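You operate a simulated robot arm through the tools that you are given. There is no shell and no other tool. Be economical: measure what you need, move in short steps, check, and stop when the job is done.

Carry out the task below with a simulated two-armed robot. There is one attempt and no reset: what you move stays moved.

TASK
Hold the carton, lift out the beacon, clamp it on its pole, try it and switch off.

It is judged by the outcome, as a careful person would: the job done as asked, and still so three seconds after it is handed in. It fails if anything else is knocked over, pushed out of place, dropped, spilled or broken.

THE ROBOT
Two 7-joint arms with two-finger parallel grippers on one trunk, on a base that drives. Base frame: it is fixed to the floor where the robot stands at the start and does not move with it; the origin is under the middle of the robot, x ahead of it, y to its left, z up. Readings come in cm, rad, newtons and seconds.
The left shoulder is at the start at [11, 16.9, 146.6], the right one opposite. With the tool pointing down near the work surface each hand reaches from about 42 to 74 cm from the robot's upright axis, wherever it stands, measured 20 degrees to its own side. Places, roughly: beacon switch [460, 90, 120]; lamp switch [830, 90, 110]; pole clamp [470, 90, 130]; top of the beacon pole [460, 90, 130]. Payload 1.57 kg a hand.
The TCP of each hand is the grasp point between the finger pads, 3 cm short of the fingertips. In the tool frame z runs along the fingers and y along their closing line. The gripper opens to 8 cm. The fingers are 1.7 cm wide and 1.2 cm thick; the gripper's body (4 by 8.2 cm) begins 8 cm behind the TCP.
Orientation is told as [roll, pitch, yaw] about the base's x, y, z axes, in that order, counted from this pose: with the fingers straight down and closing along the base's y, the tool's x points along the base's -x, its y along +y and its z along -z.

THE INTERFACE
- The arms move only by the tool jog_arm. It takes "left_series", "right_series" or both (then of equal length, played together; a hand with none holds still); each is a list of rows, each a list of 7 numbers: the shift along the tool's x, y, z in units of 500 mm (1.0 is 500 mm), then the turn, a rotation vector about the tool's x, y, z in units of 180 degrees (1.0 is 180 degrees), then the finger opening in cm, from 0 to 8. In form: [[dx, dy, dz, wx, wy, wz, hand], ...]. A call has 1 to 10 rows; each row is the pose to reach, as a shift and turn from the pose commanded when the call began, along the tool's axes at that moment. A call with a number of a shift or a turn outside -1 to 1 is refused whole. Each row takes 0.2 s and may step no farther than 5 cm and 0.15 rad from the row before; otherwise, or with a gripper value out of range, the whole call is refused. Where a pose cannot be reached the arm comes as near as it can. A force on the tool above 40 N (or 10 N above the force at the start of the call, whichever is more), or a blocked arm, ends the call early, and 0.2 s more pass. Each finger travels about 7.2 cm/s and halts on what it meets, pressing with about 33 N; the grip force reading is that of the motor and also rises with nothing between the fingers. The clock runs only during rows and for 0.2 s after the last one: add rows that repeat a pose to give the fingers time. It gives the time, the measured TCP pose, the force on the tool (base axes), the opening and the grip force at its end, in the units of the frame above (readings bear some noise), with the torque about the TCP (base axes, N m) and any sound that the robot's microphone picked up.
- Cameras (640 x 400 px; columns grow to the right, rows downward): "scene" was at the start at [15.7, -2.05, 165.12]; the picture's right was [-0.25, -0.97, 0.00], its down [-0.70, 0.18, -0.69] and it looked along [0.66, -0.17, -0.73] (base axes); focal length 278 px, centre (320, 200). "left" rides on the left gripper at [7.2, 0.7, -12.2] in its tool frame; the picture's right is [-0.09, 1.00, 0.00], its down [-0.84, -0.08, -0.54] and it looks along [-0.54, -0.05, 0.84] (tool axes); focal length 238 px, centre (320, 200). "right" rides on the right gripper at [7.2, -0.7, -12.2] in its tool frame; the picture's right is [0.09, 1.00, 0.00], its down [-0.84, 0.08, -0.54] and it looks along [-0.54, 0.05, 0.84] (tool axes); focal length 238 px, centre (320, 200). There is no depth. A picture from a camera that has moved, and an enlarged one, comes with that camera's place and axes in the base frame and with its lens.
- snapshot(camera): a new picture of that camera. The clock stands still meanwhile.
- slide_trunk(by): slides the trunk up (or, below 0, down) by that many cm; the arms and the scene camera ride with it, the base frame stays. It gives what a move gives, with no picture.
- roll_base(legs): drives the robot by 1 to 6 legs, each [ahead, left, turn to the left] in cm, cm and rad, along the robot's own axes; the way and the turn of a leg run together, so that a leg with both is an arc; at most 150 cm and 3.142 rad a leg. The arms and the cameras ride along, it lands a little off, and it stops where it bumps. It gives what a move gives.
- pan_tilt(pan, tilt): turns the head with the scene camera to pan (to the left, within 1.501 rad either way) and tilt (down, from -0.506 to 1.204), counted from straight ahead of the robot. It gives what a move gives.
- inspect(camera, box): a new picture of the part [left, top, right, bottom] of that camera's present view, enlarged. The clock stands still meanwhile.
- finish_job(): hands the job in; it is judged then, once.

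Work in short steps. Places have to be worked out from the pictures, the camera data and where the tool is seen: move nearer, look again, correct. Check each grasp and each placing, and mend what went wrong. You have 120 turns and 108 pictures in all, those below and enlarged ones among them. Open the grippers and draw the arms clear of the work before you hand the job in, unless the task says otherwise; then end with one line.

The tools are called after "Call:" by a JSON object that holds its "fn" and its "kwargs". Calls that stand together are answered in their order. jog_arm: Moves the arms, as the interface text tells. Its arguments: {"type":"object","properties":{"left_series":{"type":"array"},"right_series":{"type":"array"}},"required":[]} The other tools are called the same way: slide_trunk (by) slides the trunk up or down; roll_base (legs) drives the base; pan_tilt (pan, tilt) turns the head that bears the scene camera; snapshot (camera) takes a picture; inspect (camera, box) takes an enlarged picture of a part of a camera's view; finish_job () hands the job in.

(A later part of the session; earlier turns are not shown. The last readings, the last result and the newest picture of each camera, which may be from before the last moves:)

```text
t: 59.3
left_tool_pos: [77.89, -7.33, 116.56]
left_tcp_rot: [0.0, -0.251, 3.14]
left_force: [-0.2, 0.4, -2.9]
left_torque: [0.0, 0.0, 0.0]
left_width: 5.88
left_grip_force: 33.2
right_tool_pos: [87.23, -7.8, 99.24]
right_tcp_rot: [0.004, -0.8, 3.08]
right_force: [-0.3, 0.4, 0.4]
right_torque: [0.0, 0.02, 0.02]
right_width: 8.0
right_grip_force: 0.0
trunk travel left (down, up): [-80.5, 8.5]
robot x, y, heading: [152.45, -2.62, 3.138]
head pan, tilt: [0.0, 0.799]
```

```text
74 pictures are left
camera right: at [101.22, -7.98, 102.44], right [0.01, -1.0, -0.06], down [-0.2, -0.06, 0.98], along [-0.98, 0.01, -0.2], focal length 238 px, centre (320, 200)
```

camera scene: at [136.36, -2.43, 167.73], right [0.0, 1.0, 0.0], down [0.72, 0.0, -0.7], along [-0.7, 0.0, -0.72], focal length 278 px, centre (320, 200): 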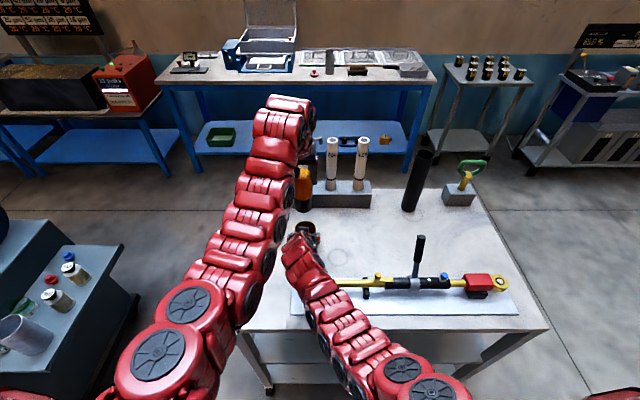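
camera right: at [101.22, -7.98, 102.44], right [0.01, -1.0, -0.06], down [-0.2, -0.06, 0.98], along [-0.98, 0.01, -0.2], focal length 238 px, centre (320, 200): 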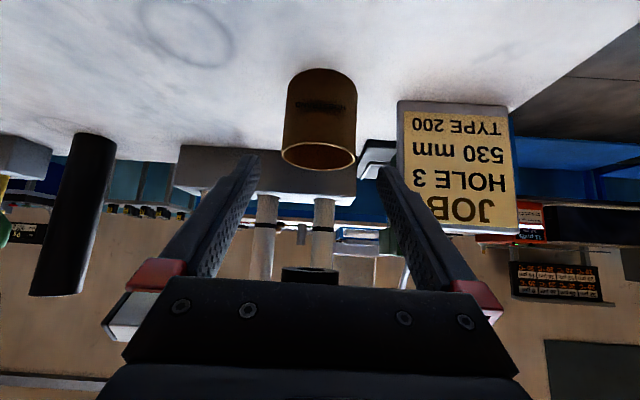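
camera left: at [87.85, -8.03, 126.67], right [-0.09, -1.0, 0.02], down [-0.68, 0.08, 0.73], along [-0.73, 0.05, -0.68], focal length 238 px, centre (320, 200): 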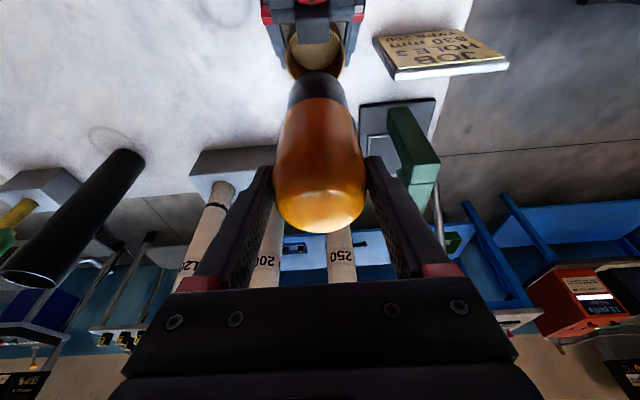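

The carton stands where it was, empty. I swing the right hand to the right and up, then back off from the bench.

Call:
{"fn": "jog_arm", "kwargs": {"right_series": [[-0.02, -0.09, -0.02, 0, 0, 0, 8], [-0.05, -0.18, -0.04, 0, 0, 0, 8], [-0.1, -0.26, -0.08, 0, 0, 0, 8], [-0.15, -0.32, -0.12, 0, 0, 0, 8], [-0.2, -0.36, -0.16, 0, 0, 0, 8]]}}

Call:
{"fn": "roll_base", "kwargs": {"legs": [[-35, 0, 0]]}}

Call:
{"fn": "slide_trunk", "kwargs": {"by": 8}}

Call:
{"fn": "snapshot", "kwargs": {"camera": "scene"}}

```text
refused: row 3 steps farther than a row can; nothing moved
```

```text
t: 61.6
left_tool_pos: [112.14, -7.32, 116.51]
left_tcp_rot: [-0.001, -0.247, 3.138]
left_force: [-0.3, -1.1, -3.4]
left_torque: [0.0, -0.01, -0.02]
left_width: 5.9
left_grip_force: 33.1
right_tool_pos: [121.56, -7.75, 98.96]
right_tcp_rot: [0.005, -0.801, 3.079]
right_force: [0.6, -0.3, 0.2]
right_torque: [0.0, 0.02, -0.03]
right_width: 7.99
right_grip_force: 0.0
trunk travel left (down, up): [-80.5, 8.5]
robot x, y, heading: [186.76, -2.48, 3.139]
head pan, tilt: [0.0, 0.799]
```

```text
t: 62.8
left_tool_pos: [112.24, -7.3, 124.51]
left_tcp_rot: [0.001, -0.251, 3.139]
left_force: [0.2, 0.9, -2.8]
left_torque: [0.0, -0.02, -0.03]
left_width: 5.88
left_grip_force: 33.2
right_tool_pos: [121.63, -7.82, 107.11]
right_tcp_rot: [0.004, -0.802, 3.078]
right_force: [0.0, -0.4, -0.4]
right_torque: [0.01, 0.02, 0.01]
right_width: 8.01
right_grip_force: 0.1
trunk travel left (down, up): [-88.5, 0.5]
robot x, y, heading: [186.97, -2.33, 3.135]
head pan, tilt: [0.0, 0.799]
```

```text
73 pictures are left
camera scene: at [170.76, -2.51, 175.73], right [0.0, 1.0, 0.0], down [0.72, 0.0, -0.7], along [-0.7, 0.0, -0.72], focal length 278 px, centre (320, 200)
```

scene: 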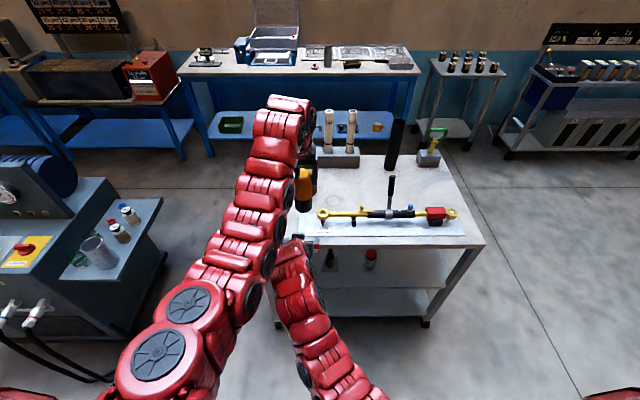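

Nothing was disturbed. I bring the right hand out to the side, then drive to the aisle left of the machine and turn to face +x.

Call:
{"fn": "jog_arm", "kwargs": {"right_series": [[-0.02, -0.09, -0.02, 0, 0, 0, 8], [-0.05, -0.17, -0.04, 0, 0, 0, 8], [-0.09, -0.24, -0.08, 0, 0, 0, 8], [-0.14, -0.29, -0.12, 0, 0, 0, 8], [-0.18, -0.33, -0.16, 0, 0, 0, 8]]}}

Call:
{"fn": "roll_base", "kwargs": {"legs": [[0, -145, 0], [0, 0, -3.13]]}}

Call:
{"fn": "pan_tilt", "kwargs": {"pan": -0.2, "tilt": 0.3}}

Call:
{"fn": "snapshot", "kwargs": {"camera": "scene"}}

```text
t: 64.0
left_tool_pos: [112.16, -7.32, 124.6]
left_tcp_rot: [0.0, -0.249, 3.138]
left_force: [0.3, 1.3, -3.3]
left_torque: [0.01, -0.02, 0.0]
left_width: 5.91
left_grip_force: 32.9
right_tool_pos: [121.83, 8.69, 119.21]
right_tcp_rot: [0.004, -0.801, 3.078]
right_force: [0.1, 0.3, -0.2]
right_torque: [0.01, -0.02, -0.03]
right_width: 7.99
right_grip_force: 0.0
trunk travel left (down, up): [-88.5, 0.5]
robot x, y, heading: [186.88, -2.11, 3.136]
head pan, tilt: [0.0, 0.799]
```

```text
t: 78.5
left_tool_pos: [260.01, 150.93, 124.6]
left_tcp_rot: [0.0, -0.25, 0.035]
left_force: [-0.8, -0.5, -2.1]
left_torque: [-0.01, 0.0, 0.02]
left_width: 5.92
left_grip_force: 32.6
right_tool_pos: [250.96, 134.67, 119.3]
right_tcp_rot: [0.007, -0.799, -0.025]
right_force: [-0.1, -0.2, -0.5]
right_torque: [0.02, -0.02, 0.04]
right_width: 8.03
right_grip_force: 0.1
trunk travel left (down, up): [-88.5, 0.5]
robot x, y, heading: [185.36, 143.36, 0.035]
head pan, tilt: [0.0, 0.799]
```

```text
t: 79.5
left_tool_pos: [260.16, 151.0, 124.5]
left_tcp_rot: [-0.001, -0.25, 0.034]
left_force: [0.1, 0.4, -2.9]
left_torque: [-0.01, 0.04, -0.02]
left_width: 5.9
left_grip_force: 33.2
right_tool_pos: [250.91, 134.55, 119.34]
right_tcp_rot: [0.004, -0.802, -0.025]
right_force: [0.0, -0.5, -0.8]
right_torque: [0.02, -0.03, 0.0]
right_width: 7.99
right_grip_force: 0.1
trunk travel left (down, up): [-88.5, 0.5]
robot x, y, heading: [185.65, 143.43, 0.033]
head pan, tilt: [-0.201, 0.3]
```

```text
72 pictures are left
camera scene: at [202.71, 142.05, 180.16], right [-0.17, -0.99, 0.0], down [-0.29, 0.05, -0.95], along [0.94, -0.16, -0.3], focal length 278 px, centre (320, 200)
```

scene: 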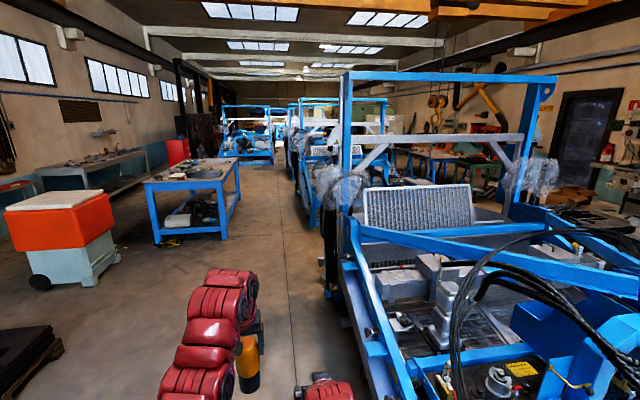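

Zoom at where the pole should appear (~(328,170)).

Call:
{"fn": "inspect", "kwargs": {"camera": "scene", "box": [270, 120, 398, 200]}}

```text
5.00 times, centred on (334, 160) of scene
camera zoom: at [202.71, 142.05, 180.16], right [-0.17, -0.99, 0.0], down [-0.29, 0.05, -0.95], along [0.94, -0.16, -0.3], focal length 1391 px, centre (250, 400)
```

zoom: 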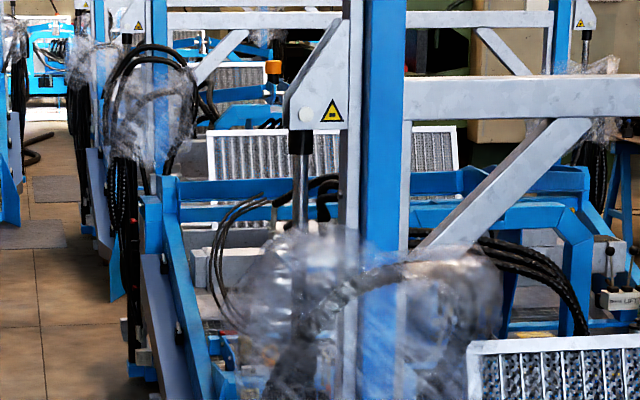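

A similar orange beacon stands on the second machine; ours should be near the first machine's corner. I drive nearer along the aisle.

Call:
{"fn": "roll_base", "kwargs": {"legs": [[0, 0, -0.034], [140, 0, 0]]}}

Call:
{"fn": "pan_tilt", "kwargs": {"pan": -0.4, "tilt": 0.35}}

Call:
{"fn": "snapshot", "kwargs": {"camera": "scene"}}

```text
t: 86.8
left_tool_pos: [399.96, 150.38, 124.68]
left_tcp_rot: [-0.002, -0.25, 0.014]
left_force: [0.0, -0.1, -2.6]
left_torque: [-0.01, 0.0, 0.01]
left_width: 5.9
left_grip_force: 33.4
right_tool_pos: [390.41, 134.24, 119.14]
right_tcp_rot: [0.006, -0.801, -0.045]
right_force: [-0.1, 0.4, -0.7]
right_torque: [0.03, 0.01, 0.01]
right_width: 8.01
right_grip_force: 0.1
trunk travel left (down, up): [-88.5, 0.5]
robot x, y, heading: [325.31, 144.46, 0.017]
head pan, tilt: [-0.201, 0.3]
```

```text
t: 87.5
left_tool_pos: [400.03, 150.44, 124.52]
left_tcp_rot: [0.0, -0.249, 0.014]
left_force: [1.8, 1.0, -3.1]
left_torque: [0.03, 0.01, -0.04]
left_width: 5.93
left_grip_force: 32.3
right_tool_pos: [390.38, 134.25, 119.23]
right_tcp_rot: [0.005, -0.801, -0.046]
right_force: [0.5, 0.3, 0.2]
right_torque: [0.01, 0.0, 0.01]
right_width: 8.0
right_grip_force: 0.0
trunk travel left (down, up): [-88.5, 0.5]
robot x, y, heading: [325.4, 144.29, 0.015]
head pan, tilt: [-0.4, 0.351]
```

```text
70 pictures are left
camera scene: at [341.91, 140.9, 179.69], right [-0.38, -0.93, 0.0], down [-0.32, 0.13, -0.94], along [0.87, -0.35, -0.34], focal length 278 px, centre (320, 200)
```

scene: 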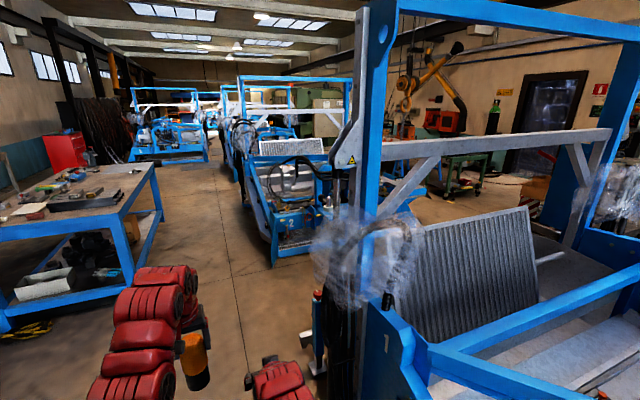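

Something red on a grey post stands at (317, 300), behind the plastic. Zoom.

Call:
{"fn": "inspect", "kwargs": {"camera": "scene", "box": [270, 160, 398, 240]}}

Call:
{"fn": "inspect", "kwargs": {"camera": "scene", "box": [260, 250, 420, 390]}}

```text
5.00 times, centred on (334, 200) of scene
camera zoom: at [341.91, 140.9, 179.69], right [-0.38, -0.93, 0.0], down [-0.32, 0.13, -0.94], along [0.87, -0.35, -0.34], focal length 1391 px, centre (250, 200)
```

zoom: 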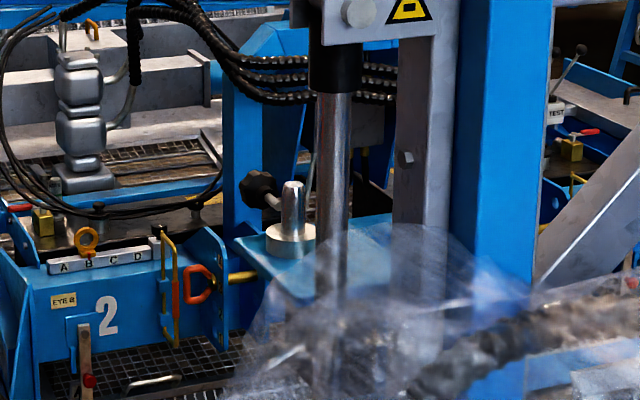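

```text
2.86 times, centred on (340, 320) of scene
camera zoom: at [341.91, 140.9, 179.69], right [-0.38, -0.93, 0.0], down [-0.32, 0.13, -0.94], along [0.87, -0.35, -0.34], focal length 795 px, centre (263, -143)
```

zoom: 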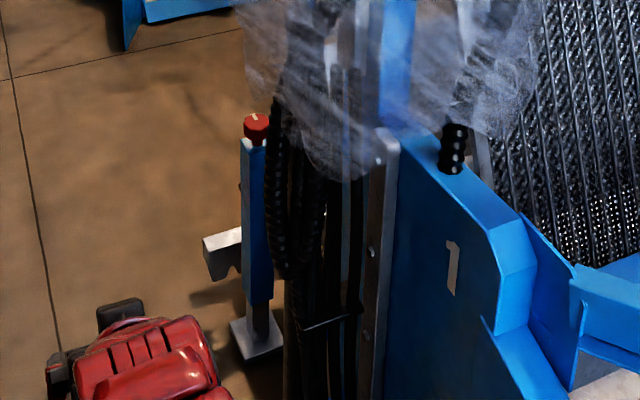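

I found it: a short metal stub (pole) at about [457, 90, 129–135] on a bracket behind the post, with a black star knob (clamp). It's best reached from the aisle facing −y. First I raise the beacon hand here to test the needed height.

Call:
{"fn": "jog_arm", "kwargs": {"left_series": [[0, 0, -0.08, 0, 0, 0, 5.2], [0, 0, -0.16, 0, 0, 0, 5.2], [0, 0, -0.24, 0, 0, 0, 5.2], [0, 0, -0.32, 0, 0, 0, 5.2], [0, 0, -0.4, 0, 0, 0, 5.2], [0, 0, -0.48, 0, 0, 0, 5.2], [0, 0, -0.52, 0, 0, 0, 5.2]]}}

Call:
{"fn": "roll_base", "kwargs": {"legs": [[135, 48, 0]]}}

Call:
{"fn": "pan_tilt", "kwargs": {"pan": -1.3, "tilt": 0.45}}

Call:
{"fn": "snapshot", "kwargs": {"camera": "scene"}}

```text
t: 89.1
left_tool_pos: [398.39, 149.99, 141.63]
left_tcp_rot: [0.0, -0.252, 0.013]
left_force: [0.0, 0.1, -2.3]
left_torque: [0.03, 0.02, 0.02]
left_width: 5.88
left_grip_force: 32.9
left hand out of reach, approached as far as the arm can: row 5, 6, 7
right_tool_pos: [390.43, 134.23, 119.24]
right_tcp_rot: [0.007, -0.801, -0.045]
right_force: [0.2, -0.1, 0.3]
right_torque: [0.01, -0.01, 0.0]
right_width: 8.0
right_grip_force: 0.1
trunk travel left (down, up): [-88.5, 0.5]
robot x, y, heading: [325.03, 144.39, 0.017]
head pan, tilt: [-0.4, 0.351]
```

```text
t: 96.3
left_tool_pos: [533.84, 197.39, 141.56]
left_tcp_rot: [0.0, -0.249, -0.006]
left_force: [0.6, 1.1, -3.1]
left_torque: [-0.04, 0.0, -0.01]
left_width: 5.9
left_grip_force: 32.5
right_tool_pos: [525.61, 181.94, 119.27]
right_tcp_rot: [0.006, -0.801, -0.068]
right_force: [0.0, -0.1, 0.1]
right_torque: [-0.03, -0.03, 0.0]
right_width: 7.98
right_grip_force: 0.1
trunk travel left (down, up): [-88.5, 0.5]
robot x, y, heading: [460.84, 193.18, -0.004]
head pan, tilt: [-0.4, 0.351]
```

```text
t: 97.5
left_tool_pos: [533.96, 197.48, 141.51]
left_tcp_rot: [0.001, -0.249, -0.007]
left_force: [0.6, -0.4, -2.5]
left_torque: [-0.03, -0.03, 0.03]
left_width: 5.89
left_grip_force: 33.1
right_tool_pos: [525.65, 181.76, 119.23]
right_tcp_rot: [0.006, -0.802, -0.066]
right_force: [0.3, 0.6, 0.7]
right_torque: [0.01, 0.0, 0.01]
right_width: 8.0
right_grip_force: 0.1
trunk travel left (down, up): [-88.5, 0.5]
robot x, y, heading: [460.63, 193.7, -0.008]
head pan, tilt: [-1.3, 0.45]
```

```text
67 pictures are left
camera scene: at [471.08, 184.39, 178.78], right [-0.97, -0.26, 0.0], down [-0.11, 0.42, -0.9], along [0.23, -0.87, -0.44], focal length 278 px, centre (320, 200)
```

scene: 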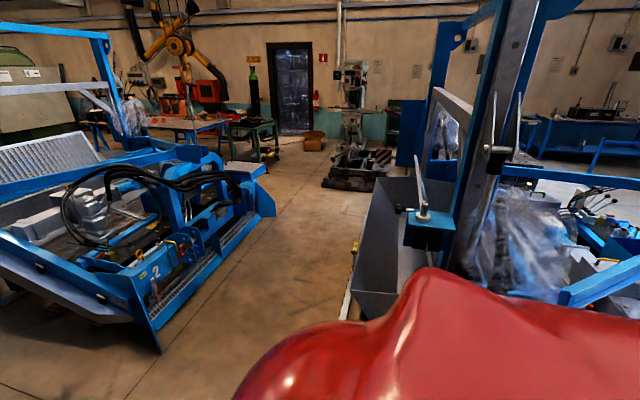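

The pole appears at (422,190). Zoom in.

Call:
{"fn": "inspect", "kwargs": {"camera": "scene", "box": [370, 130, 466, 270]}}

```text
2.86 times, centred on (418, 200) of scene
camera zoom: at [471.08, 184.39, 178.78], right [-0.97, -0.26, 0.0], down [-0.11, 0.42, -0.9], along [0.23, -0.87, -0.44], focal length 795 px, centre (40, 200)
```

zoom: 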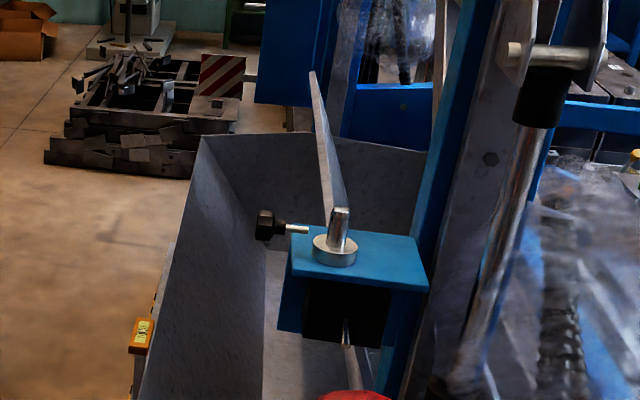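

The pole stub: x 457.4, y 90, z 129–135; the star knob with its screw points along −x at [466, 90, 131]. I need more height, so I test the left hand nearer to the body and higher, here in free space.

Call:
{"fn": "jog_arm", "kwargs": {"left_series": [[0.058, 0, -0.056, 0, 0, 0, 5.2], [0.116, 0, -0.112, 0, 0, 0, 5.2], [0.174, 0, -0.168, 0, 0, 0, 5.2], [0.232, 0, -0.224, 0, 0, 0, 5.2]]}}

```text
t: 98.5
left_tool_pos: [528.98, 197.28, 138.39]
left_tcp_rot: [-0.001, -0.249, -0.006]
left_force: [-0.3, -0.1, -3.0]
left_torque: [-0.02, -0.03, 0.01]
left_width: 5.9
left_grip_force: 33.2
left hand out of reach, approached as far as the arm can: row 1, 2, 3, 4
right_tool_pos: [525.68, 181.95, 119.28]
right_tcp_rot: [0.003, -0.8, -0.066]
right_force: [-0.2, -0.5, 0.6]
right_torque: [0.0, 0.02, -0.02]
right_width: 7.99
right_grip_force: 0.0
trunk travel left (down, up): [-88.5, 0.5]
robot x, y, heading: [460.77, 193.51, -0.007]
head pan, tilt: [-1.3, 0.45]
```

Nearer makes it lower, so the limit is on folding. I test farther out and higher instead.

Call:
{"fn": "jog_arm", "kwargs": {"left_series": [[-0.07, 0, -0.033, 0, 0, 0, 5.2], [-0.14, 0, -0.067, 0, 0, 0, 5.2], [-0.21, 0, -0.1, 0, 0, 0, 5.2], [-0.282, 0, -0.134, 0, 0, 0, 5.2], [-0.33, 0, -0.2, 0, 0, 0, 5.2]]}}

```text
t: 99.7
left_tool_pos: [534.32, 198.46, 141.72]
left_tcp_rot: [0.001, -0.25, -0.008]
left_force: [-0.1, -0.4, -3.6]
left_torque: [0.0, 0.05, -0.02]
left_width: 5.86
left_grip_force: 32.6
left hand out of reach, approached as far as the arm can: row 1, 2, 3, 4, 5
right_tool_pos: [525.75, 181.8, 119.28]
right_tcp_rot: [0.005, -0.802, -0.065]
right_force: [0.4, 0.6, 0.2]
right_torque: [0.0, 0.03, -0.02]
right_width: 8.02
right_grip_force: 0.1
trunk travel left (down, up): [-88.5, 0.5]
robot x, y, heading: [460.95, 193.49, -0.01]
head pan, tilt: [-1.3, 0.45]
```

Height seems capped near the centre line; I test further to the left side (20° to its own side), where reach is best.

Call:
{"fn": "jog_arm", "kwargs": {"left_series": [[0, 0.08, 0, 0, 0, 0, 5.2], [0, 0.16, 0, 0, 0, 0, 5.2], [0, 0.24, 0, 0, 0, 0, 5.2], [0, 0.32, -0.05, 0, 0, 0, 5.2], [0, 0.36, -0.12, 0, 0, 0, 5.2], [0, 0.36, -0.2, 0, 0, 0, 5.2]]}}

```text
t: 101.1
left_tool_pos: [534.9, 216.72, 141.82]
left_tcp_rot: [-0.002, -0.251, -0.009]
left_force: [0.5, -0.1, -3.1]
left_torque: [0.02, 0.02, 0.01]
left_width: 5.92
left_grip_force: 33.5
left hand out of reach, approached as far as the arm can: row 4, 5, 6
right_tool_pos: [525.69, 181.96, 119.16]
right_tcp_rot: [0.003, -0.801, -0.067]
right_force: [0.2, 0.1, -0.4]
right_torque: [-0.01, 0.01, 0.0]
right_width: 8.03
right_grip_force: 0.1
trunk travel left (down, up): [-88.5, 0.5]
robot x, y, heading: [460.65, 193.13, -0.014]
head pan, tilt: [-1.3, 0.45]
```

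The cap comes from the near-vertical tool. A 45°-pitched right hand, gripping lower, should reach higher and leave the left hand free for the knob. I test the right hand's height first.

Call:
{"fn": "jog_arm", "kwargs": {"right_series": [[-0.07, 0, -0.046, 0, 0, 0, 8], [-0.14, 0, -0.092, 0, 0, 0, 8], [-0.21, 0, -0.138, 0, 0, 0, 8], [-0.28, 0, -0.184, 0, 0, 0, 8], [-0.35, 0, -0.23, 0, 0, 0, 8], [-0.42, 0, -0.276, 0, 0, 0, 8]]}}

```text
t: 102.5
left_tool_pos: [534.87, 216.61, 141.88]
left_tcp_rot: [0.002, -0.252, -0.003]
left_force: [-0.4, 0.2, -2.9]
left_torque: [-0.08, 0.02, 0.01]
left_width: 5.9
left_grip_force: 33.0
right_tool_pos: [530.46, 181.52, 144.14]
right_tcp_rot: [0.004, -0.801, -0.064]
right_force: [0.0, -0.5, -0.2]
right_torque: [0.02, 0.01, 0.03]
right_width: 7.99
right_grip_force: 0.0
trunk travel left (down, up): [-88.5, 0.5]
robot x, y, heading: [460.6, 193.26, -0.008]
head pan, tilt: [-1.3, 0.45]
```

The right hand at 45° pitch reaches z 144 easily. Plan: hand the beacon over in mid-air. I bring the left to the centre at z≈132, yawed outward (about the vertical), and the right aside and lower.

Call:
{"fn": "jog_arm", "kwargs": {"right_series": [[0.068, -0.034, 0.021, 0, 0, 0, 8], [0.135, -0.067, 0.043, 0, 0, 0, 8], [0.203, -0.101, 0.064, 0, 0, 0, 8], [0.271, -0.135, 0.085, 0, 0, 0, 8], [0.338, -0.168, 0.107, 0, 0, 0, 8], [0.406, -0.202, 0.128, 0, 0, 0, 8]], "left_series": [[0.015, -0.06, 0.031, 0.008, 0, 0.031, 5.2], [0.029, -0.12, 0.061, 0.016, 0, 0.062, 5.2], [0.044, -0.18, 0.092, 0.0235, 0, 0.0925, 5.2], [0.059, -0.24, 0.123, 0.031, 0, 0.123, 5.2], [0.073, -0.3, 0.153, 0.039, 0, 0.154, 5.2], [0.088, -0.36, 0.184, 0.047, 0, 0.185, 5.2]]}}

Call:
{"fn": "pan_tilt", "kwargs": {"pan": 0.0, "tilt": 0.6}}

Call:
{"fn": "snapshot", "kwargs": {"camera": "scene"}}

Call:
{"fn": "snapshot", "kwargs": {"camera": "right"}}

```text
t: 103.9
left_tool_pos: [532.62, 198.38, 131.7]
left_tcp_rot: [-0.001, -0.249, -0.608]
left_force: [-0.1, 0.5, -3.5]
left_torque: [0.05, 0.06, 0.01]
left_width: 5.86
left_grip_force: 33.0
right_tool_pos: [521.89, 173.3, 128.1]
right_tcp_rot: [0.007, -0.799, -0.065]
right_force: [0.3, 0.5, -0.4]
right_torque: [0.01, 0.0, 0.0]
right_width: 8.01
right_grip_force: 0.1
right hand out of reach, approached as far as the arm can: row 6
trunk travel left (down, up): [-88.5, 0.5]
robot x, y, heading: [460.74, 193.36, -0.008]
head pan, tilt: [-1.3, 0.45]
```

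```text
t: 105.4
left_tool_pos: [532.67, 198.54, 131.81]
left_tcp_rot: [0.0, -0.248, -0.606]
left_force: [0.1, 0.2, -2.4]
left_torque: [0.0, 0.04, -0.02]
left_width: 5.88
left_grip_force: 33.2
right_tool_pos: [521.88, 173.52, 128.04]
right_tcp_rot: [0.002, -0.802, -0.065]
right_force: [-0.5, 0.3, 0.0]
right_torque: [-0.01, 0.0, 0.02]
right_width: 7.98
right_grip_force: 0.1
trunk travel left (down, up): [-88.5, 0.5]
robot x, y, heading: [461.1, 193.24, -0.008]
head pan, tilt: [0.0, 0.6]
```

```text
65 pictures are left
camera scene: at [477.51, 193.19, 177.42], right [-0.01, -1.0, 0.0], down [-0.57, 0.0, -0.82], along [0.82, -0.01, -0.57], focal length 278 px, centre (320, 200)
```

scene: 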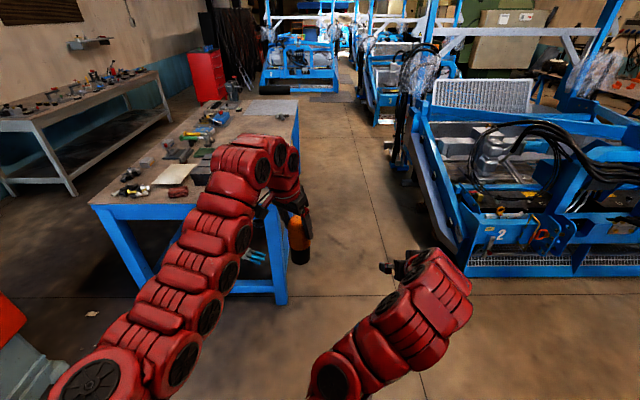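

```text
64 pictures are left
camera right: at [508.28, 173.63, 131.34], right [0.0, 1.0, -0.06], down [0.2, 0.06, 0.98], along [0.98, -0.01, -0.2], focal length 238 px, centre (320, 200)
```

right: 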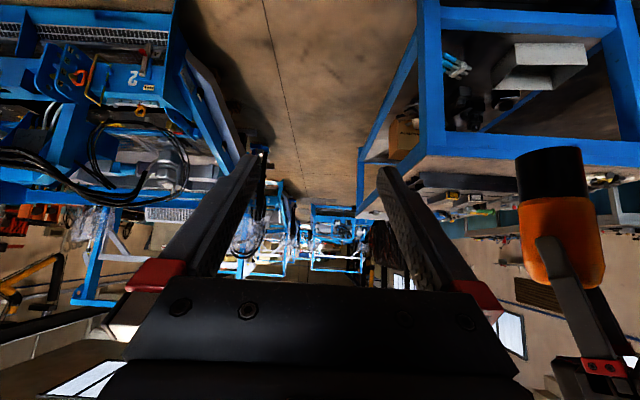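

The beacon is upright and steady, black base z≈119.5–124.7. I bring the right hand level behind it (z≈126), stopping short of it.

Call:
{"fn": "jog_arm", "kwargs": {"right_series": [[0.002, 0.085, 0.007, 0, 0, 0, 8], [0.005, 0.171, 0.013, 0, 0, 0, 8], [0.007, 0.256, 0.02, 0, 0, 0, 8], [0.009, 0.342, 0.027, 0, 0, 0, 8], [0.012, 0.427, 0.033, 0, 0, 0, 8], [0.014, 0.513, 0.04, 0, 0, 0, 8]]}}

Call:
{"fn": "snapshot", "kwargs": {"camera": "right"}}

Call:
{"fn": "snapshot", "kwargs": {"camera": "scene"}}

```text
t: 106.8
left_tool_pos: [532.76, 198.66, 131.76]
left_tcp_rot: [-0.003, -0.249, -0.606]
left_force: [-0.1, 0.2, -3.2]
left_torque: [0.01, 0.0, 0.0]
left_width: 5.89
left_grip_force: 33.6
right_tool_pos: [524.63, 199.14, 126.32]
right_tcp_rot: [0.005, -0.802, -0.066]
right_force: [-0.3, -1.1, 0.7]
right_torque: [-0.04, 0.04, -0.03]
right_width: 7.99
right_grip_force: 0.1
trunk travel left (down, up): [-88.5, 0.5]
robot x, y, heading: [461.04, 193.24, -0.004]
head pan, tilt: [0.0, 0.6]
```

```text
63 pictures are left
camera right: at [510.97, 199.29, 129.61], right [0.0, 1.0, -0.06], down [0.2, 0.06, 0.98], along [0.98, -0.01, -0.2], focal length 238 px, centre (320, 200)
```

right: 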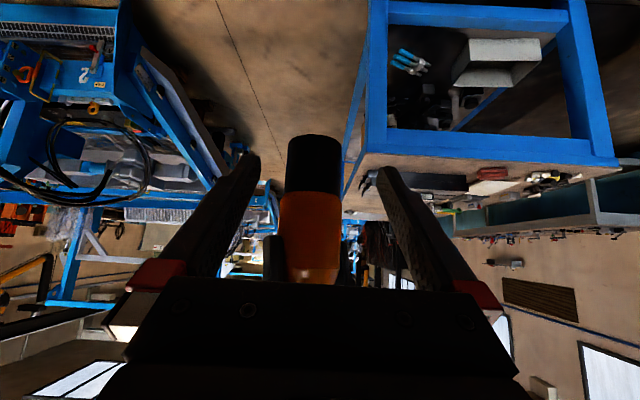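

```text
62 pictures are left
camera scene: at [477.54, 193.32, 177.41], right [-0.01, -1.0, 0.0], down [-0.57, 0.0, -0.82], along [0.82, -0.01, -0.57], focal length 278 px, centre (320, 200)
```

scene: 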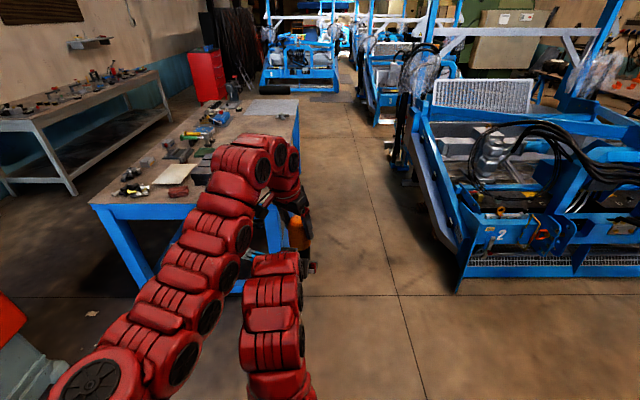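

Beacon is centred between the fingers. I advance horizontally 8 cm so it sits between the pads, below the left fingers.

Call:
{"fn": "jog_arm", "kwargs": {"right_series": [[-0.029, -0.001, 0.03, 0, 0, 0, 8], [-0.058, -0.002, 0.06, 0, 0, 0, 8], [-0.087, -0.003, 0.09, 0, 0, 0, 8], [-0.115, -0.003, 0.119, 0, 0, 0, 8]]}}

Call:
{"fn": "snapshot", "kwargs": {"camera": "right"}}

Call:
{"fn": "snapshot", "kwargs": {"camera": "left"}}

```text
t: 107.8
left_tool_pos: [532.73, 198.44, 131.68]
left_tcp_rot: [0.0, -0.249, -0.609]
left_force: [3.1, -5.3, -2.0]
left_torque: [0.2, -0.07, 0.31]
left_width: 5.87
left_grip_force: 33.2
right_tool_pos: [532.97, 198.35, 126.21]
right_tcp_rot: [0.006, -0.8, -0.067]
right_force: [-3.2, 5.5, -1.2]
right_torque: [-0.46, -0.12, -0.32]
right_width: 7.98
right_grip_force: 0.1
trunk travel left (down, up): [-88.5, 0.5]
robot x, y, heading: [460.85, 192.73, -0.003]
head pan, tilt: [0.0, 0.6]
```

```text
61 pictures are left
camera right: at [519.38, 198.51, 129.48], right [0.0, 1.0, -0.06], down [0.2, 0.06, 0.98], along [0.98, -0.01, -0.2], focal length 238 px, centre (320, 200)
```

right: 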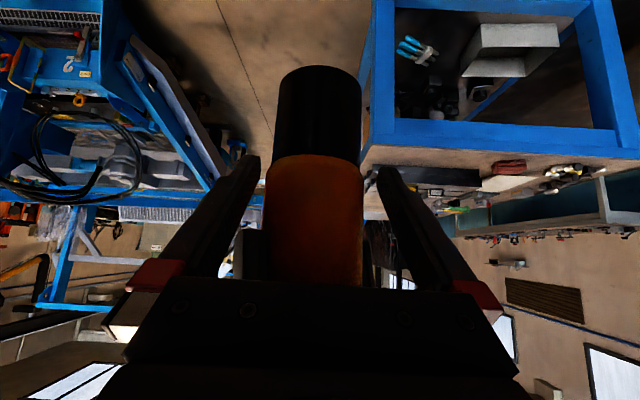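

```text
60 pictures are left
camera left: at [524.97, 204.66, 141.78], right [0.64, 0.77, 0.02], down [0.51, -0.45, 0.73], along [0.57, -0.46, -0.68], focal length 238 px, centre (320, 200)
```

left: 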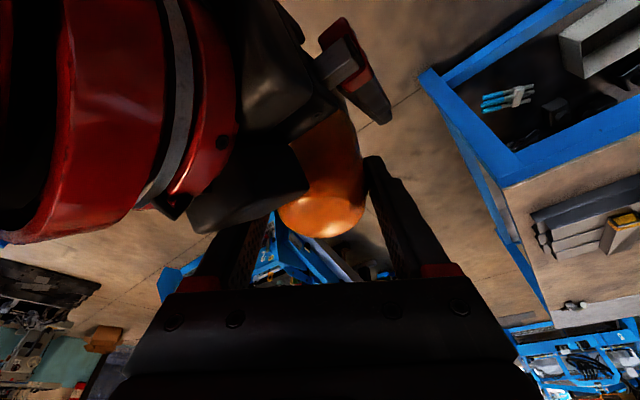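

A light touch (5 N) between right finger and left fingertip. I lower the right hand 1.2 cm before closing.

Call:
{"fn": "jog_arm", "kwargs": {"right_series": [[0.009, 0, 0.008, 0, 0, 0, 8], [0.017, 0, 0.0165, 0, 0, 0, 8], [0.017, 0, 0.0165, 0, 0, 0, 8]]}}

```text
t: 108.6
left_tool_pos: [532.69, 198.54, 131.78]
left_tcp_rot: [0.0, -0.251, -0.605]
left_force: [0.4, -0.3, -2.2]
left_torque: [-0.01, 0.0, 0.0]
left_width: 5.86
left_grip_force: 33.3
right_tool_pos: [532.88, 198.35, 125.26]
right_tcp_rot: [0.003, -0.8, -0.067]
right_force: [0.2, -0.5, 0.8]
right_torque: [0.01, 0.01, 0.0]
right_width: 7.99
right_grip_force: 0.1
trunk travel left (down, up): [-88.5, 0.5]
robot x, y, heading: [460.67, 193.27, -0.011]
head pan, tilt: [0.0, 0.6]
```

Contact gone. I close the right hand on the beacon.

Call:
{"fn": "jog_arm", "kwargs": {"right_series": [[0, 0, 0, 0, 0, 0, 7], [0, 0, 0, 0, 0, 0, 6.2], [0, 0, 0, 0, 0, 0, 5.2], [0, 0, 0, 0, 0, 0, 5.2], [0, 0, 0, 0, 0, 0, 5.2]]}}

```text
t: 109.8
left_tool_pos: [532.69, 198.54, 131.77]
left_tcp_rot: [0.001, -0.249, -0.605]
left_force: [0.8, 6.0, -2.1]
left_torque: [0.65, 0.15, 0.06]
left_width: 5.85
left_grip_force: 33.2
right_tool_pos: [532.93, 198.27, 125.08]
right_tcp_rot: [0.005, -0.801, -0.066]
right_force: [-0.7, -6.7, -1.6]
right_torque: [-0.2, -0.21, -0.05]
right_width: 6.0
right_grip_force: 4.4
trunk travel left (down, up): [-88.5, 0.5]
robot x, y, heading: [460.65, 192.87, -0.007]
head pan, tilt: [0.0, 0.6]
```

Slight misalignment (6 N sideways); I shift the right hand 2.5 mm to −y while keeping the grip closing.

Call:
{"fn": "jog_arm", "kwargs": {"right_series": [[0, -0.003, 0, 0, 0, 0, 5.2], [0, -0.005, 0, 0, 0, 0, 5.2], [0, -0.005, 0, 0, 0, 0, 5.2]]}}

```text
t: 110.6
left_tool_pos: [532.57, 198.54, 131.78]
left_tcp_rot: [-0.001, -0.25, -0.608]
left_force: [3.4, -0.5, -4.2]
left_torque: [0.76, 0.22, 0.32]
left_width: 5.9
left_grip_force: 33.2
right_tool_pos: [532.85, 198.28, 125.15]
right_tcp_rot: [0.005, -0.8, -0.066]
right_force: [-3.4, 0.0, 2.3]
right_torque: [-0.77, -0.47, -0.29]
right_width: 5.99
right_grip_force: 4.4
trunk travel left (down, up): [-88.5, 0.5]
robot x, y, heading: [460.55, 193.69, -0.004]
head pan, tilt: [0.0, 0.6]
```

Grip force reads only 4.4 N; I look at what the right fingers meet.

Call:
{"fn": "snapshot", "kwargs": {"camera": "right"}}

Call:
{"fn": "inspect", "kwargs": {"camera": "left", "box": [200, 0, 440, 290]}}

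```text
59 pictures are left
camera right: at [519.22, 198.33, 128.36], right [0.0, 1.0, -0.06], down [0.2, 0.06, 0.98], along [0.98, -0.01, -0.2], focal length 238 px, centre (320, 200)
```

right: 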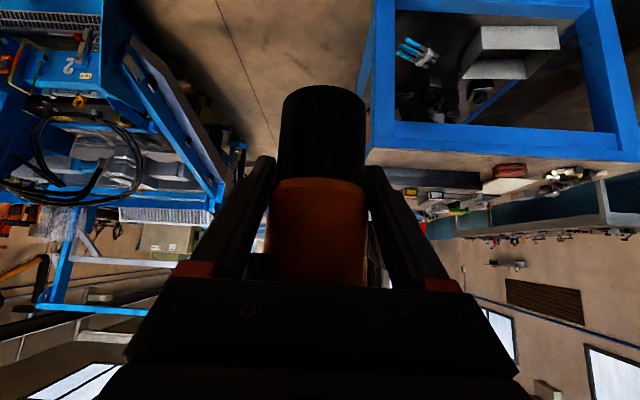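

```text
1.38 times, centred on (320, 145) of left
camera zoom: at [524.9, 204.74, 141.81], right [0.64, 0.77, 0.02], down [0.51, -0.45, 0.73], along [0.57, -0.46, -0.68], focal length 329 px, centre (320, 276)
```

zoom: 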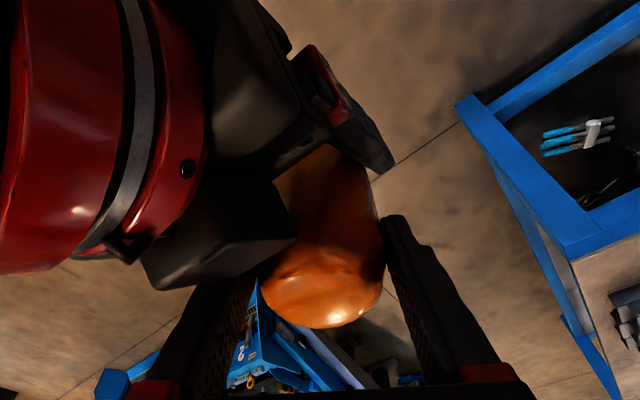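

It looks enclosed. I command a tighter closing and give it time.

Call:
{"fn": "jog_arm", "kwargs": {"right_series": [[0, 0, 0, 0, 0, 0, 4.6], [0, 0, 0, 0, 0, 0, 4], [0, 0, 0, 0, 0, 0, 4], [0, 0, 0, 0, 0, 0, 4]]}}

```text
t: 111.6
left_tool_pos: [532.6, 198.46, 131.87]
left_tcp_rot: [-0.001, -0.25, -0.607]
left_force: [7.0, -4.7, -4.8]
left_torque: [0.47, 0.15, 0.22]
left_width: 5.91
left_grip_force: 33.3
right_tool_pos: [532.84, 198.24, 125.17]
right_tcp_rot: [0.006, -0.802, -0.067]
right_force: [-5.9, 3.8, 2.4]
right_torque: [-0.76, -0.56, -0.2]
right_width: 5.87
right_grip_force: 32.5
trunk travel left (down, up): [-88.5, 0.5]
robot x, y, heading: [461.02, 193.1, -0.007]
head pan, tilt: [0.0, 0.6]
```

Right grip is now firm (5.87 cm, 32.5 N). I open the left and draw it upward along its fingers.

Call:
{"fn": "jog_arm", "kwargs": {"left_series": [[0, 0, 0, 0, 0, 0, 6.6], [0, 0, 0, 0, 0, 0, 7.4], [0, 0, 0, 0, 0, 0, 7.6], [0, 0, -0.04, 0, 0, 0, 7.6], [0, 0, -0.1, 0, 0, 0, 7.6], [0, 0, -0.16, 0, 0, 0, 7.6], [-0.05, 0.06, -0.18, 0, 0, 0, 7.6], [-0.05, 0.14, -0.18, 0, 0, 0, 7.6]]}}

Call:
{"fn": "snapshot", "kwargs": {"camera": "right"}}

Call:
{"fn": "snapshot", "kwargs": {"camera": "scene"}}

```text
t: 113.4
left_tool_pos: [534.05, 203.05, 139.8]
left_tcp_rot: [-0.002, -0.25, -0.606]
left_force: [0.8, 1.3, -1.2]
left_torque: [-0.07, 0.01, -0.02]
left_width: 7.59
left_grip_force: 0.0
left hand out of reach, approached as far as the arm can: row 7, 8
right_tool_pos: [532.83, 198.57, 125.16]
right_tcp_rot: [-0.001, -0.8, -0.062]
right_force: [0.1, 1.0, 0.6]
right_torque: [0.0, 0.04, -0.01]
right_width: 5.92
right_grip_force: 33.1
trunk travel left (down, up): [-88.5, 0.5]
robot x, y, heading: [460.65, 193.58, -0.006]
head pan, tilt: [0.0, 0.6]
```

```text
57 pictures are left
camera right: at [519.23, 198.66, 128.33], right [0.0, 1.0, -0.07], down [0.2, 0.06, 0.98], along [0.98, -0.01, -0.2], focal length 238 px, centre (320, 200)
```

right: 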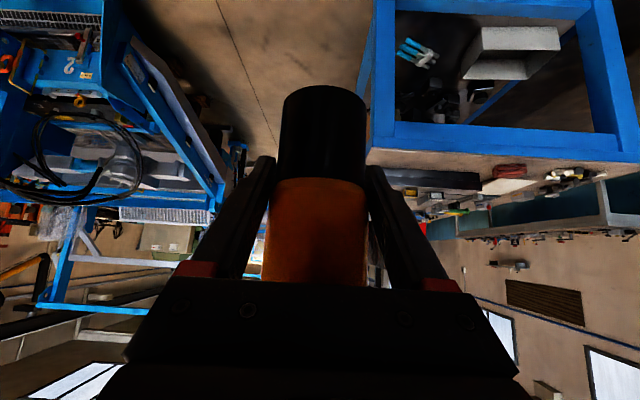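

```text
56 pictures are left
camera scene: at [477.53, 193.73, 177.41], right [-0.01, -1.0, 0.0], down [-0.57, 0.0, -0.82], along [0.82, -0.01, -0.57], focal length 278 px, centre (320, 200)
```

scene: 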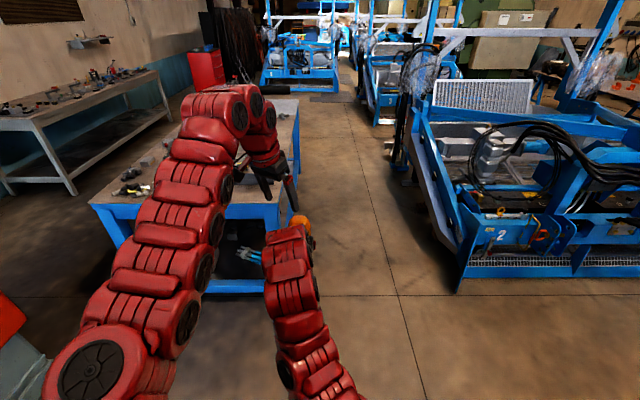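

The beacon is now in the right hand, upright. I move the left hand away to its side and undo its yaw, then raise the right hand before approaching.

Call:
{"fn": "jog_arm", "kwargs": {"left_series": [[0.029, 0.044, -0.007, -0.008, 0, -0.031, 8], [0.058, 0.087, -0.015, -0.016, 0, -0.062, 8], [0.087, 0.131, -0.022, -0.0235, 0, -0.0925, 8], [0.117, 0.175, -0.03, -0.031, 0, -0.123, 8], [0.146, 0.218, -0.037, -0.039, 0, -0.154, 8], [0.175, 0.262, -0.045, -0.047, 0, -0.185, 8]]}}

Call:
{"fn": "jog_arm", "kwargs": {"right_series": [[-0.058, 0, -0.055, 0, 0, 0, 4], [-0.115, 0, -0.11, 0, 0, 0, 4], [-0.173, 0, -0.166, 0, 0, 0, 4], [-0.23, 0, -0.222, 0, 0, 0, 4], [-0.26, 0, -0.25, 0, 0, 0, 4]]}}

Call:
{"fn": "roll_base", "kwargs": {"legs": [[0, 0, -1.56]]}}

Call:
{"fn": "snapshot", "kwargs": {"camera": "scene"}}

```text
t: 114.8
left_tool_pos: [533.99, 218.66, 139.68]
left_tcp_rot: [-0.001, -0.251, -0.005]
left_force: [1.1, -0.2, 0.2]
left_torque: [0.04, -0.02, 0.0]
left_width: 8.0
left_grip_force: 0.0
right_tool_pos: [532.82, 198.19, 125.1]
right_tcp_rot: [0.004, -0.801, -0.066]
right_force: [0.0, 0.2, 0.3]
right_torque: [0.0, 0.04, -0.02]
right_width: 5.95
right_grip_force: 33.9
trunk travel left (down, up): [-88.5, 0.5]
robot x, y, heading: [460.7, 193.37, -0.009]
head pan, tilt: [0.0, 0.6]
```

```text
t: 116.0
left_tool_pos: [534.05, 218.74, 139.77]
left_tcp_rot: [-0.002, -0.248, -0.006]
left_force: [0.3, 0.6, -0.1]
left_torque: [0.02, -0.01, -0.01]
left_width: 8.04
left_grip_force: 0.0
right_tool_pos: [532.99, 198.08, 143.11]
right_tcp_rot: [0.007, -0.799, -0.066]
right_force: [-0.6, 0.1, -3.5]
right_torque: [-0.02, -0.01, -0.02]
right_width: 5.91
right_grip_force: 33.3
trunk travel left (down, up): [-88.5, 0.5]
robot x, y, heading: [460.49, 193.07, -0.007]
head pan, tilt: [0.0, 0.6]
```

```text
t: 120.1
left_tool_pos: [489.36, 121.12, 139.81]
left_tcp_rot: [0.0, -0.25, -1.53]
left_force: [-0.5, -0.4, 0.4]
left_torque: [-0.02, 0.05, -0.01]
left_width: 8.01
left_grip_force: 0.2
right_tool_pos: [468.6, 121.26, 143.05]
right_tcp_rot: [0.004, -0.801, -1.591]
right_force: [0.3, -0.1, -3.5]
right_torque: [0.05, -0.01, 0.03]
right_width: 5.91
right_grip_force: 33.1
trunk travel left (down, up): [-88.5, 0.5]
robot x, y, heading: [460.78, 193.35, -1.534]
head pan, tilt: [0.0, 0.6]
```

```text
55 pictures are left
camera scene: at [461.3, 176.41, 177.42], right [-1.0, -0.04, 0.0], down [-0.02, 0.56, -0.82], along [0.03, -0.82, -0.57], focal length 278 px, centre (320, 200)
```

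scene: 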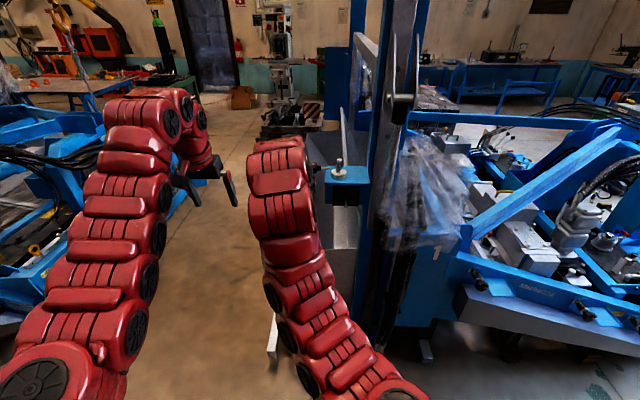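

The pole is just visible beside the right arm. Zoom for its position and the switch.

Call:
{"fn": "inspect", "kwargs": {"camera": "scene", "box": [290, 140, 390, 220]}}

Call:
{"fn": "snapshot", "kwargs": {"camera": "right"}}

Call:
{"fn": "snapshot", "kwargs": {"camera": "left"}}

```text
5.00 times, centred on (340, 180) of scene
camera zoom: at [461.3, 176.41, 177.42], right [-1.0, -0.04, 0.0], down [-0.02, 0.56, -0.82], along [0.03, -0.82, -0.57], focal length 1391 px, centre (220, 300)
```

zoom: 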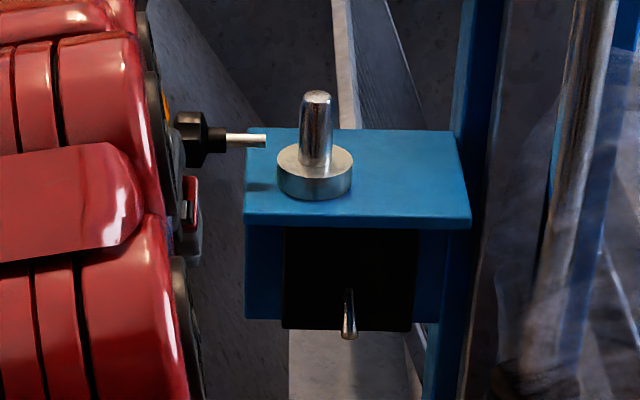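

```text
53 pictures are left
camera right: at [468.45, 134.95, 146.34], right [1.0, 0.05, -0.06], down [0.07, -0.19, 0.98], along [0.03, -0.98, -0.2], focal length 238 px, centre (320, 200)
```

right: 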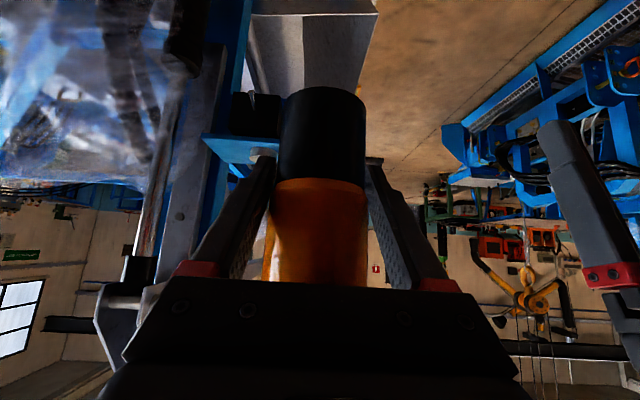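

```text
52 pictures are left
camera left: at [489.71, 131.18, 149.73], right [1.0, -0.05, 0.02], down [-0.05, -0.68, 0.73], along [-0.02, -0.73, -0.68], focal length 238 px, centre (320, 200)
```

left: 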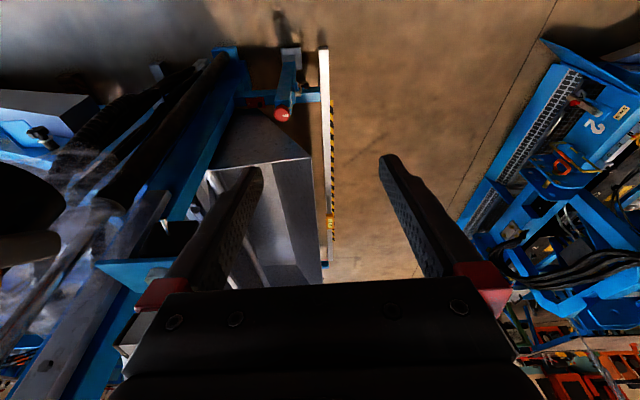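

Clear view: stub on collar, star knob with screw pointing along −x, and a toggle switch on the black box below the plate. I drive 18 cm closer with the sideways shift, and yaw the left hand so its camera looks at the pole.

Call:
{"fn": "roll_base", "kwargs": {"legs": [[16, -11.9, 0]]}}

Call:
{"fn": "jog_arm", "kwargs": {"left_series": [[0, 0, 0, 0.008, 0, 0.031, 8], [0, 0, 0, 0.016, 0, 0.062, 8], [0, 0, 0, 0.0235, 0, 0.0925, 8], [0, 0, 0, 0.031, 0, 0.123, 8], [0, 0, 0, 0.039, 0, 0.154, 8], [0, 0, 0, 0.047, 0, 0.185, 8]]}}

Call:
{"fn": "snapshot", "kwargs": {"camera": "left"}}

Call:
{"fn": "snapshot", "kwargs": {"camera": "right"}}

Call:
{"fn": "snapshot", "kwargs": {"camera": "scene"}}

```text
t: 121.7
left_tool_pos: [478.22, 105.03, 139.93]
left_tcp_rot: [-0.001, -0.251, -1.529]
left_force: [0.1, 0.1, 0.0]
left_torque: [0.0, 0.01, -0.04]
left_width: 8.01
left_grip_force: 0.0
right_tool_pos: [457.65, 105.24, 143.23]
right_tcp_rot: [0.003, -0.802, -1.589]
right_force: [-0.6, 1.0, -2.9]
right_torque: [-0.01, -0.01, 0.01]
right_width: 5.92
right_grip_force: 32.7
trunk travel left (down, up): [-88.5, 0.5]
robot x, y, heading: [449.7, 176.92, -1.53]
head pan, tilt: [0.0, 0.6]
```

```text
t: 123.1
left_tool_pos: [477.99, 104.61, 139.65]
left_tcp_rot: [0.0, -0.249, -2.132]
left_force: [-0.6, -0.2, 0.7]
left_torque: [0.04, -0.01, 0.03]
left_width: 7.99
left_grip_force: 0.1
right_tool_pos: [457.25, 104.71, 142.99]
right_tcp_rot: [0.006, -0.801, -1.59]
right_force: [-0.1, -0.6, -2.3]
right_torque: [0.0, -0.05, 0.05]
right_width: 5.9
right_grip_force: 33.4
trunk travel left (down, up): [-88.5, 0.5]
robot x, y, heading: [449.09, 176.91, -1.53]
head pan, tilt: [0.0, 0.6]
```

```text
51 pictures are left
camera left: at [483.88, 112.81, 149.67], right [0.8, -0.6, 0.02], down [-0.43, -0.53, 0.73], along [-0.43, -0.59, -0.68], focal length 238 px, centre (320, 200)
```

left: 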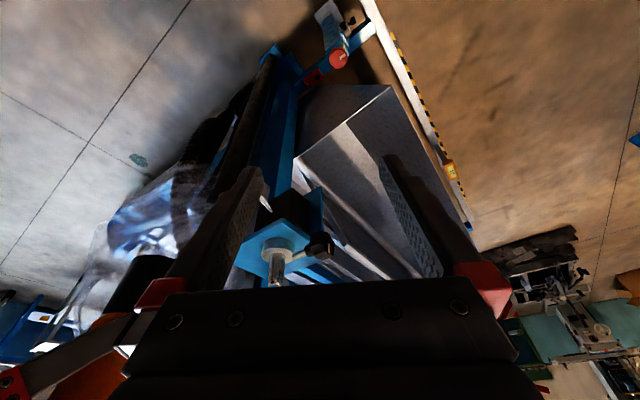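

```text
50 pictures are left
camera right: at [457.02, 118.47, 146.29], right [1.0, 0.05, -0.06], down [0.07, -0.2, 0.98], along [0.04, -0.98, -0.2], focal length 238 px, centre (320, 200)
```

right: 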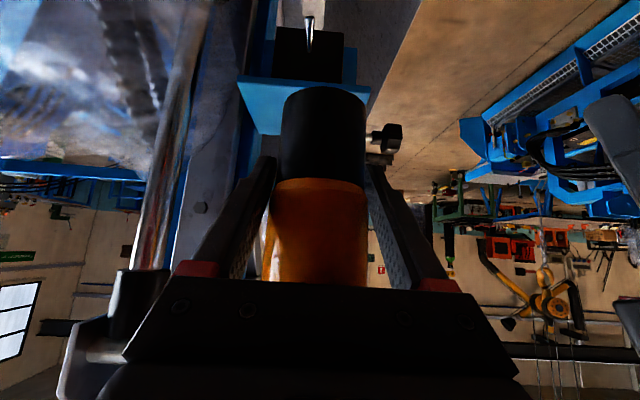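

```text
49 pictures are left
camera scene: at [449.74, 159.88, 177.4], right [-1.0, -0.04, 0.0], down [-0.02, 0.57, -0.82], along [0.03, -0.82, -0.57], focal length 278 px, centre (320, 200)
```

scene: 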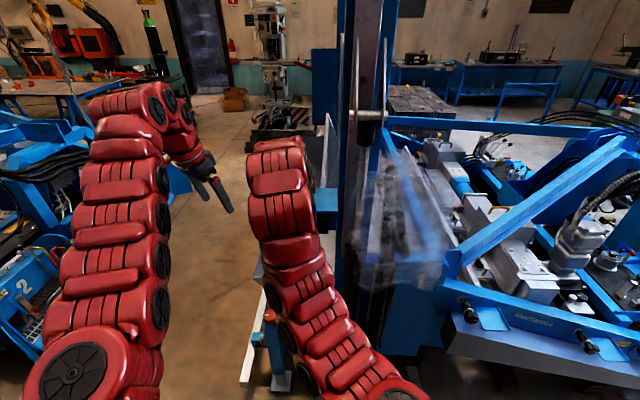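

The left camera sees stub, knob and the beacon's lower end. Zoom for a precise reading.

Call:
{"fn": "inspect", "kwargs": {"camera": "left", "box": [190, 170, 390, 295]}}

Call:
{"fn": "inspect", "kwargs": {"camera": "left", "box": [0, 200, 200, 400]}}

Call:
{"fn": "inspect", "kwargs": {"camera": "right", "box": [230, 0, 430, 200]}}

```text
3.20 times, centred on (290, 232) of left
camera zoom: at [483.88, 112.81, 149.67], right [0.8, -0.6, 0.02], down [-0.43, -0.53, 0.73], along [-0.43, -0.59, -0.68], focal length 763 px, centre (416, 96)
```

zoom: 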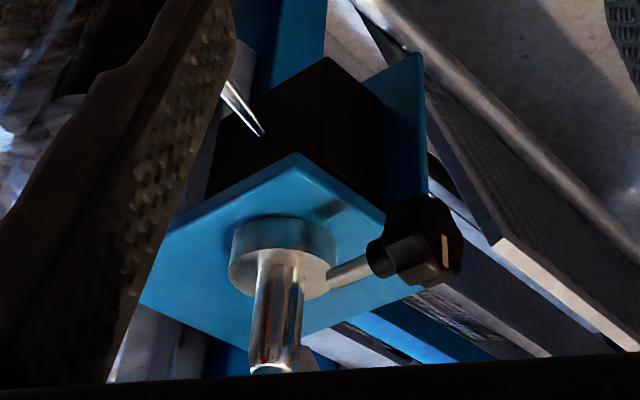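

```text
2.00 times, centred on (100, 300) of left
camera zoom: at [483.88, 112.81, 149.67], right [0.8, -0.6, 0.02], down [-0.43, -0.53, 0.73], along [-0.43, -0.59, -0.68], focal length 477 px, centre (760, 0)
```

zoom: 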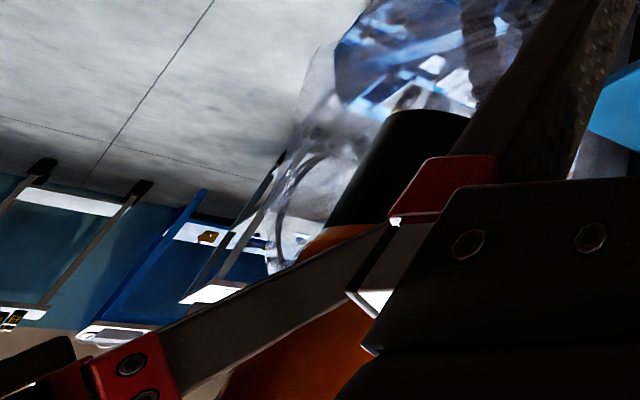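

```text
2.00 times, centred on (330, 100) of right
camera zoom: at [457.02, 118.47, 146.29], right [1.0, 0.05, -0.06], down [0.07, -0.2, 0.98], along [0.04, -0.98, -0.2], focal length 477 px, centre (300, 400)
```

zoom: 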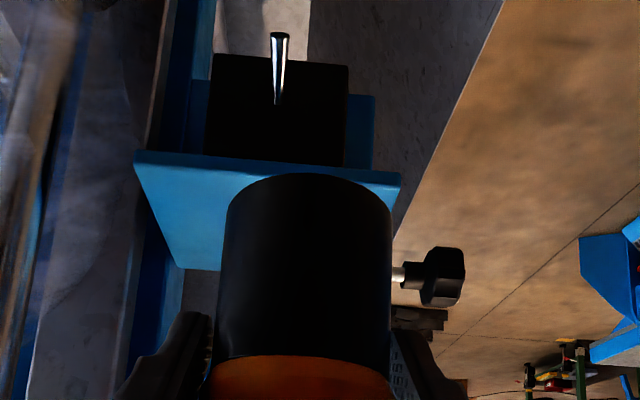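

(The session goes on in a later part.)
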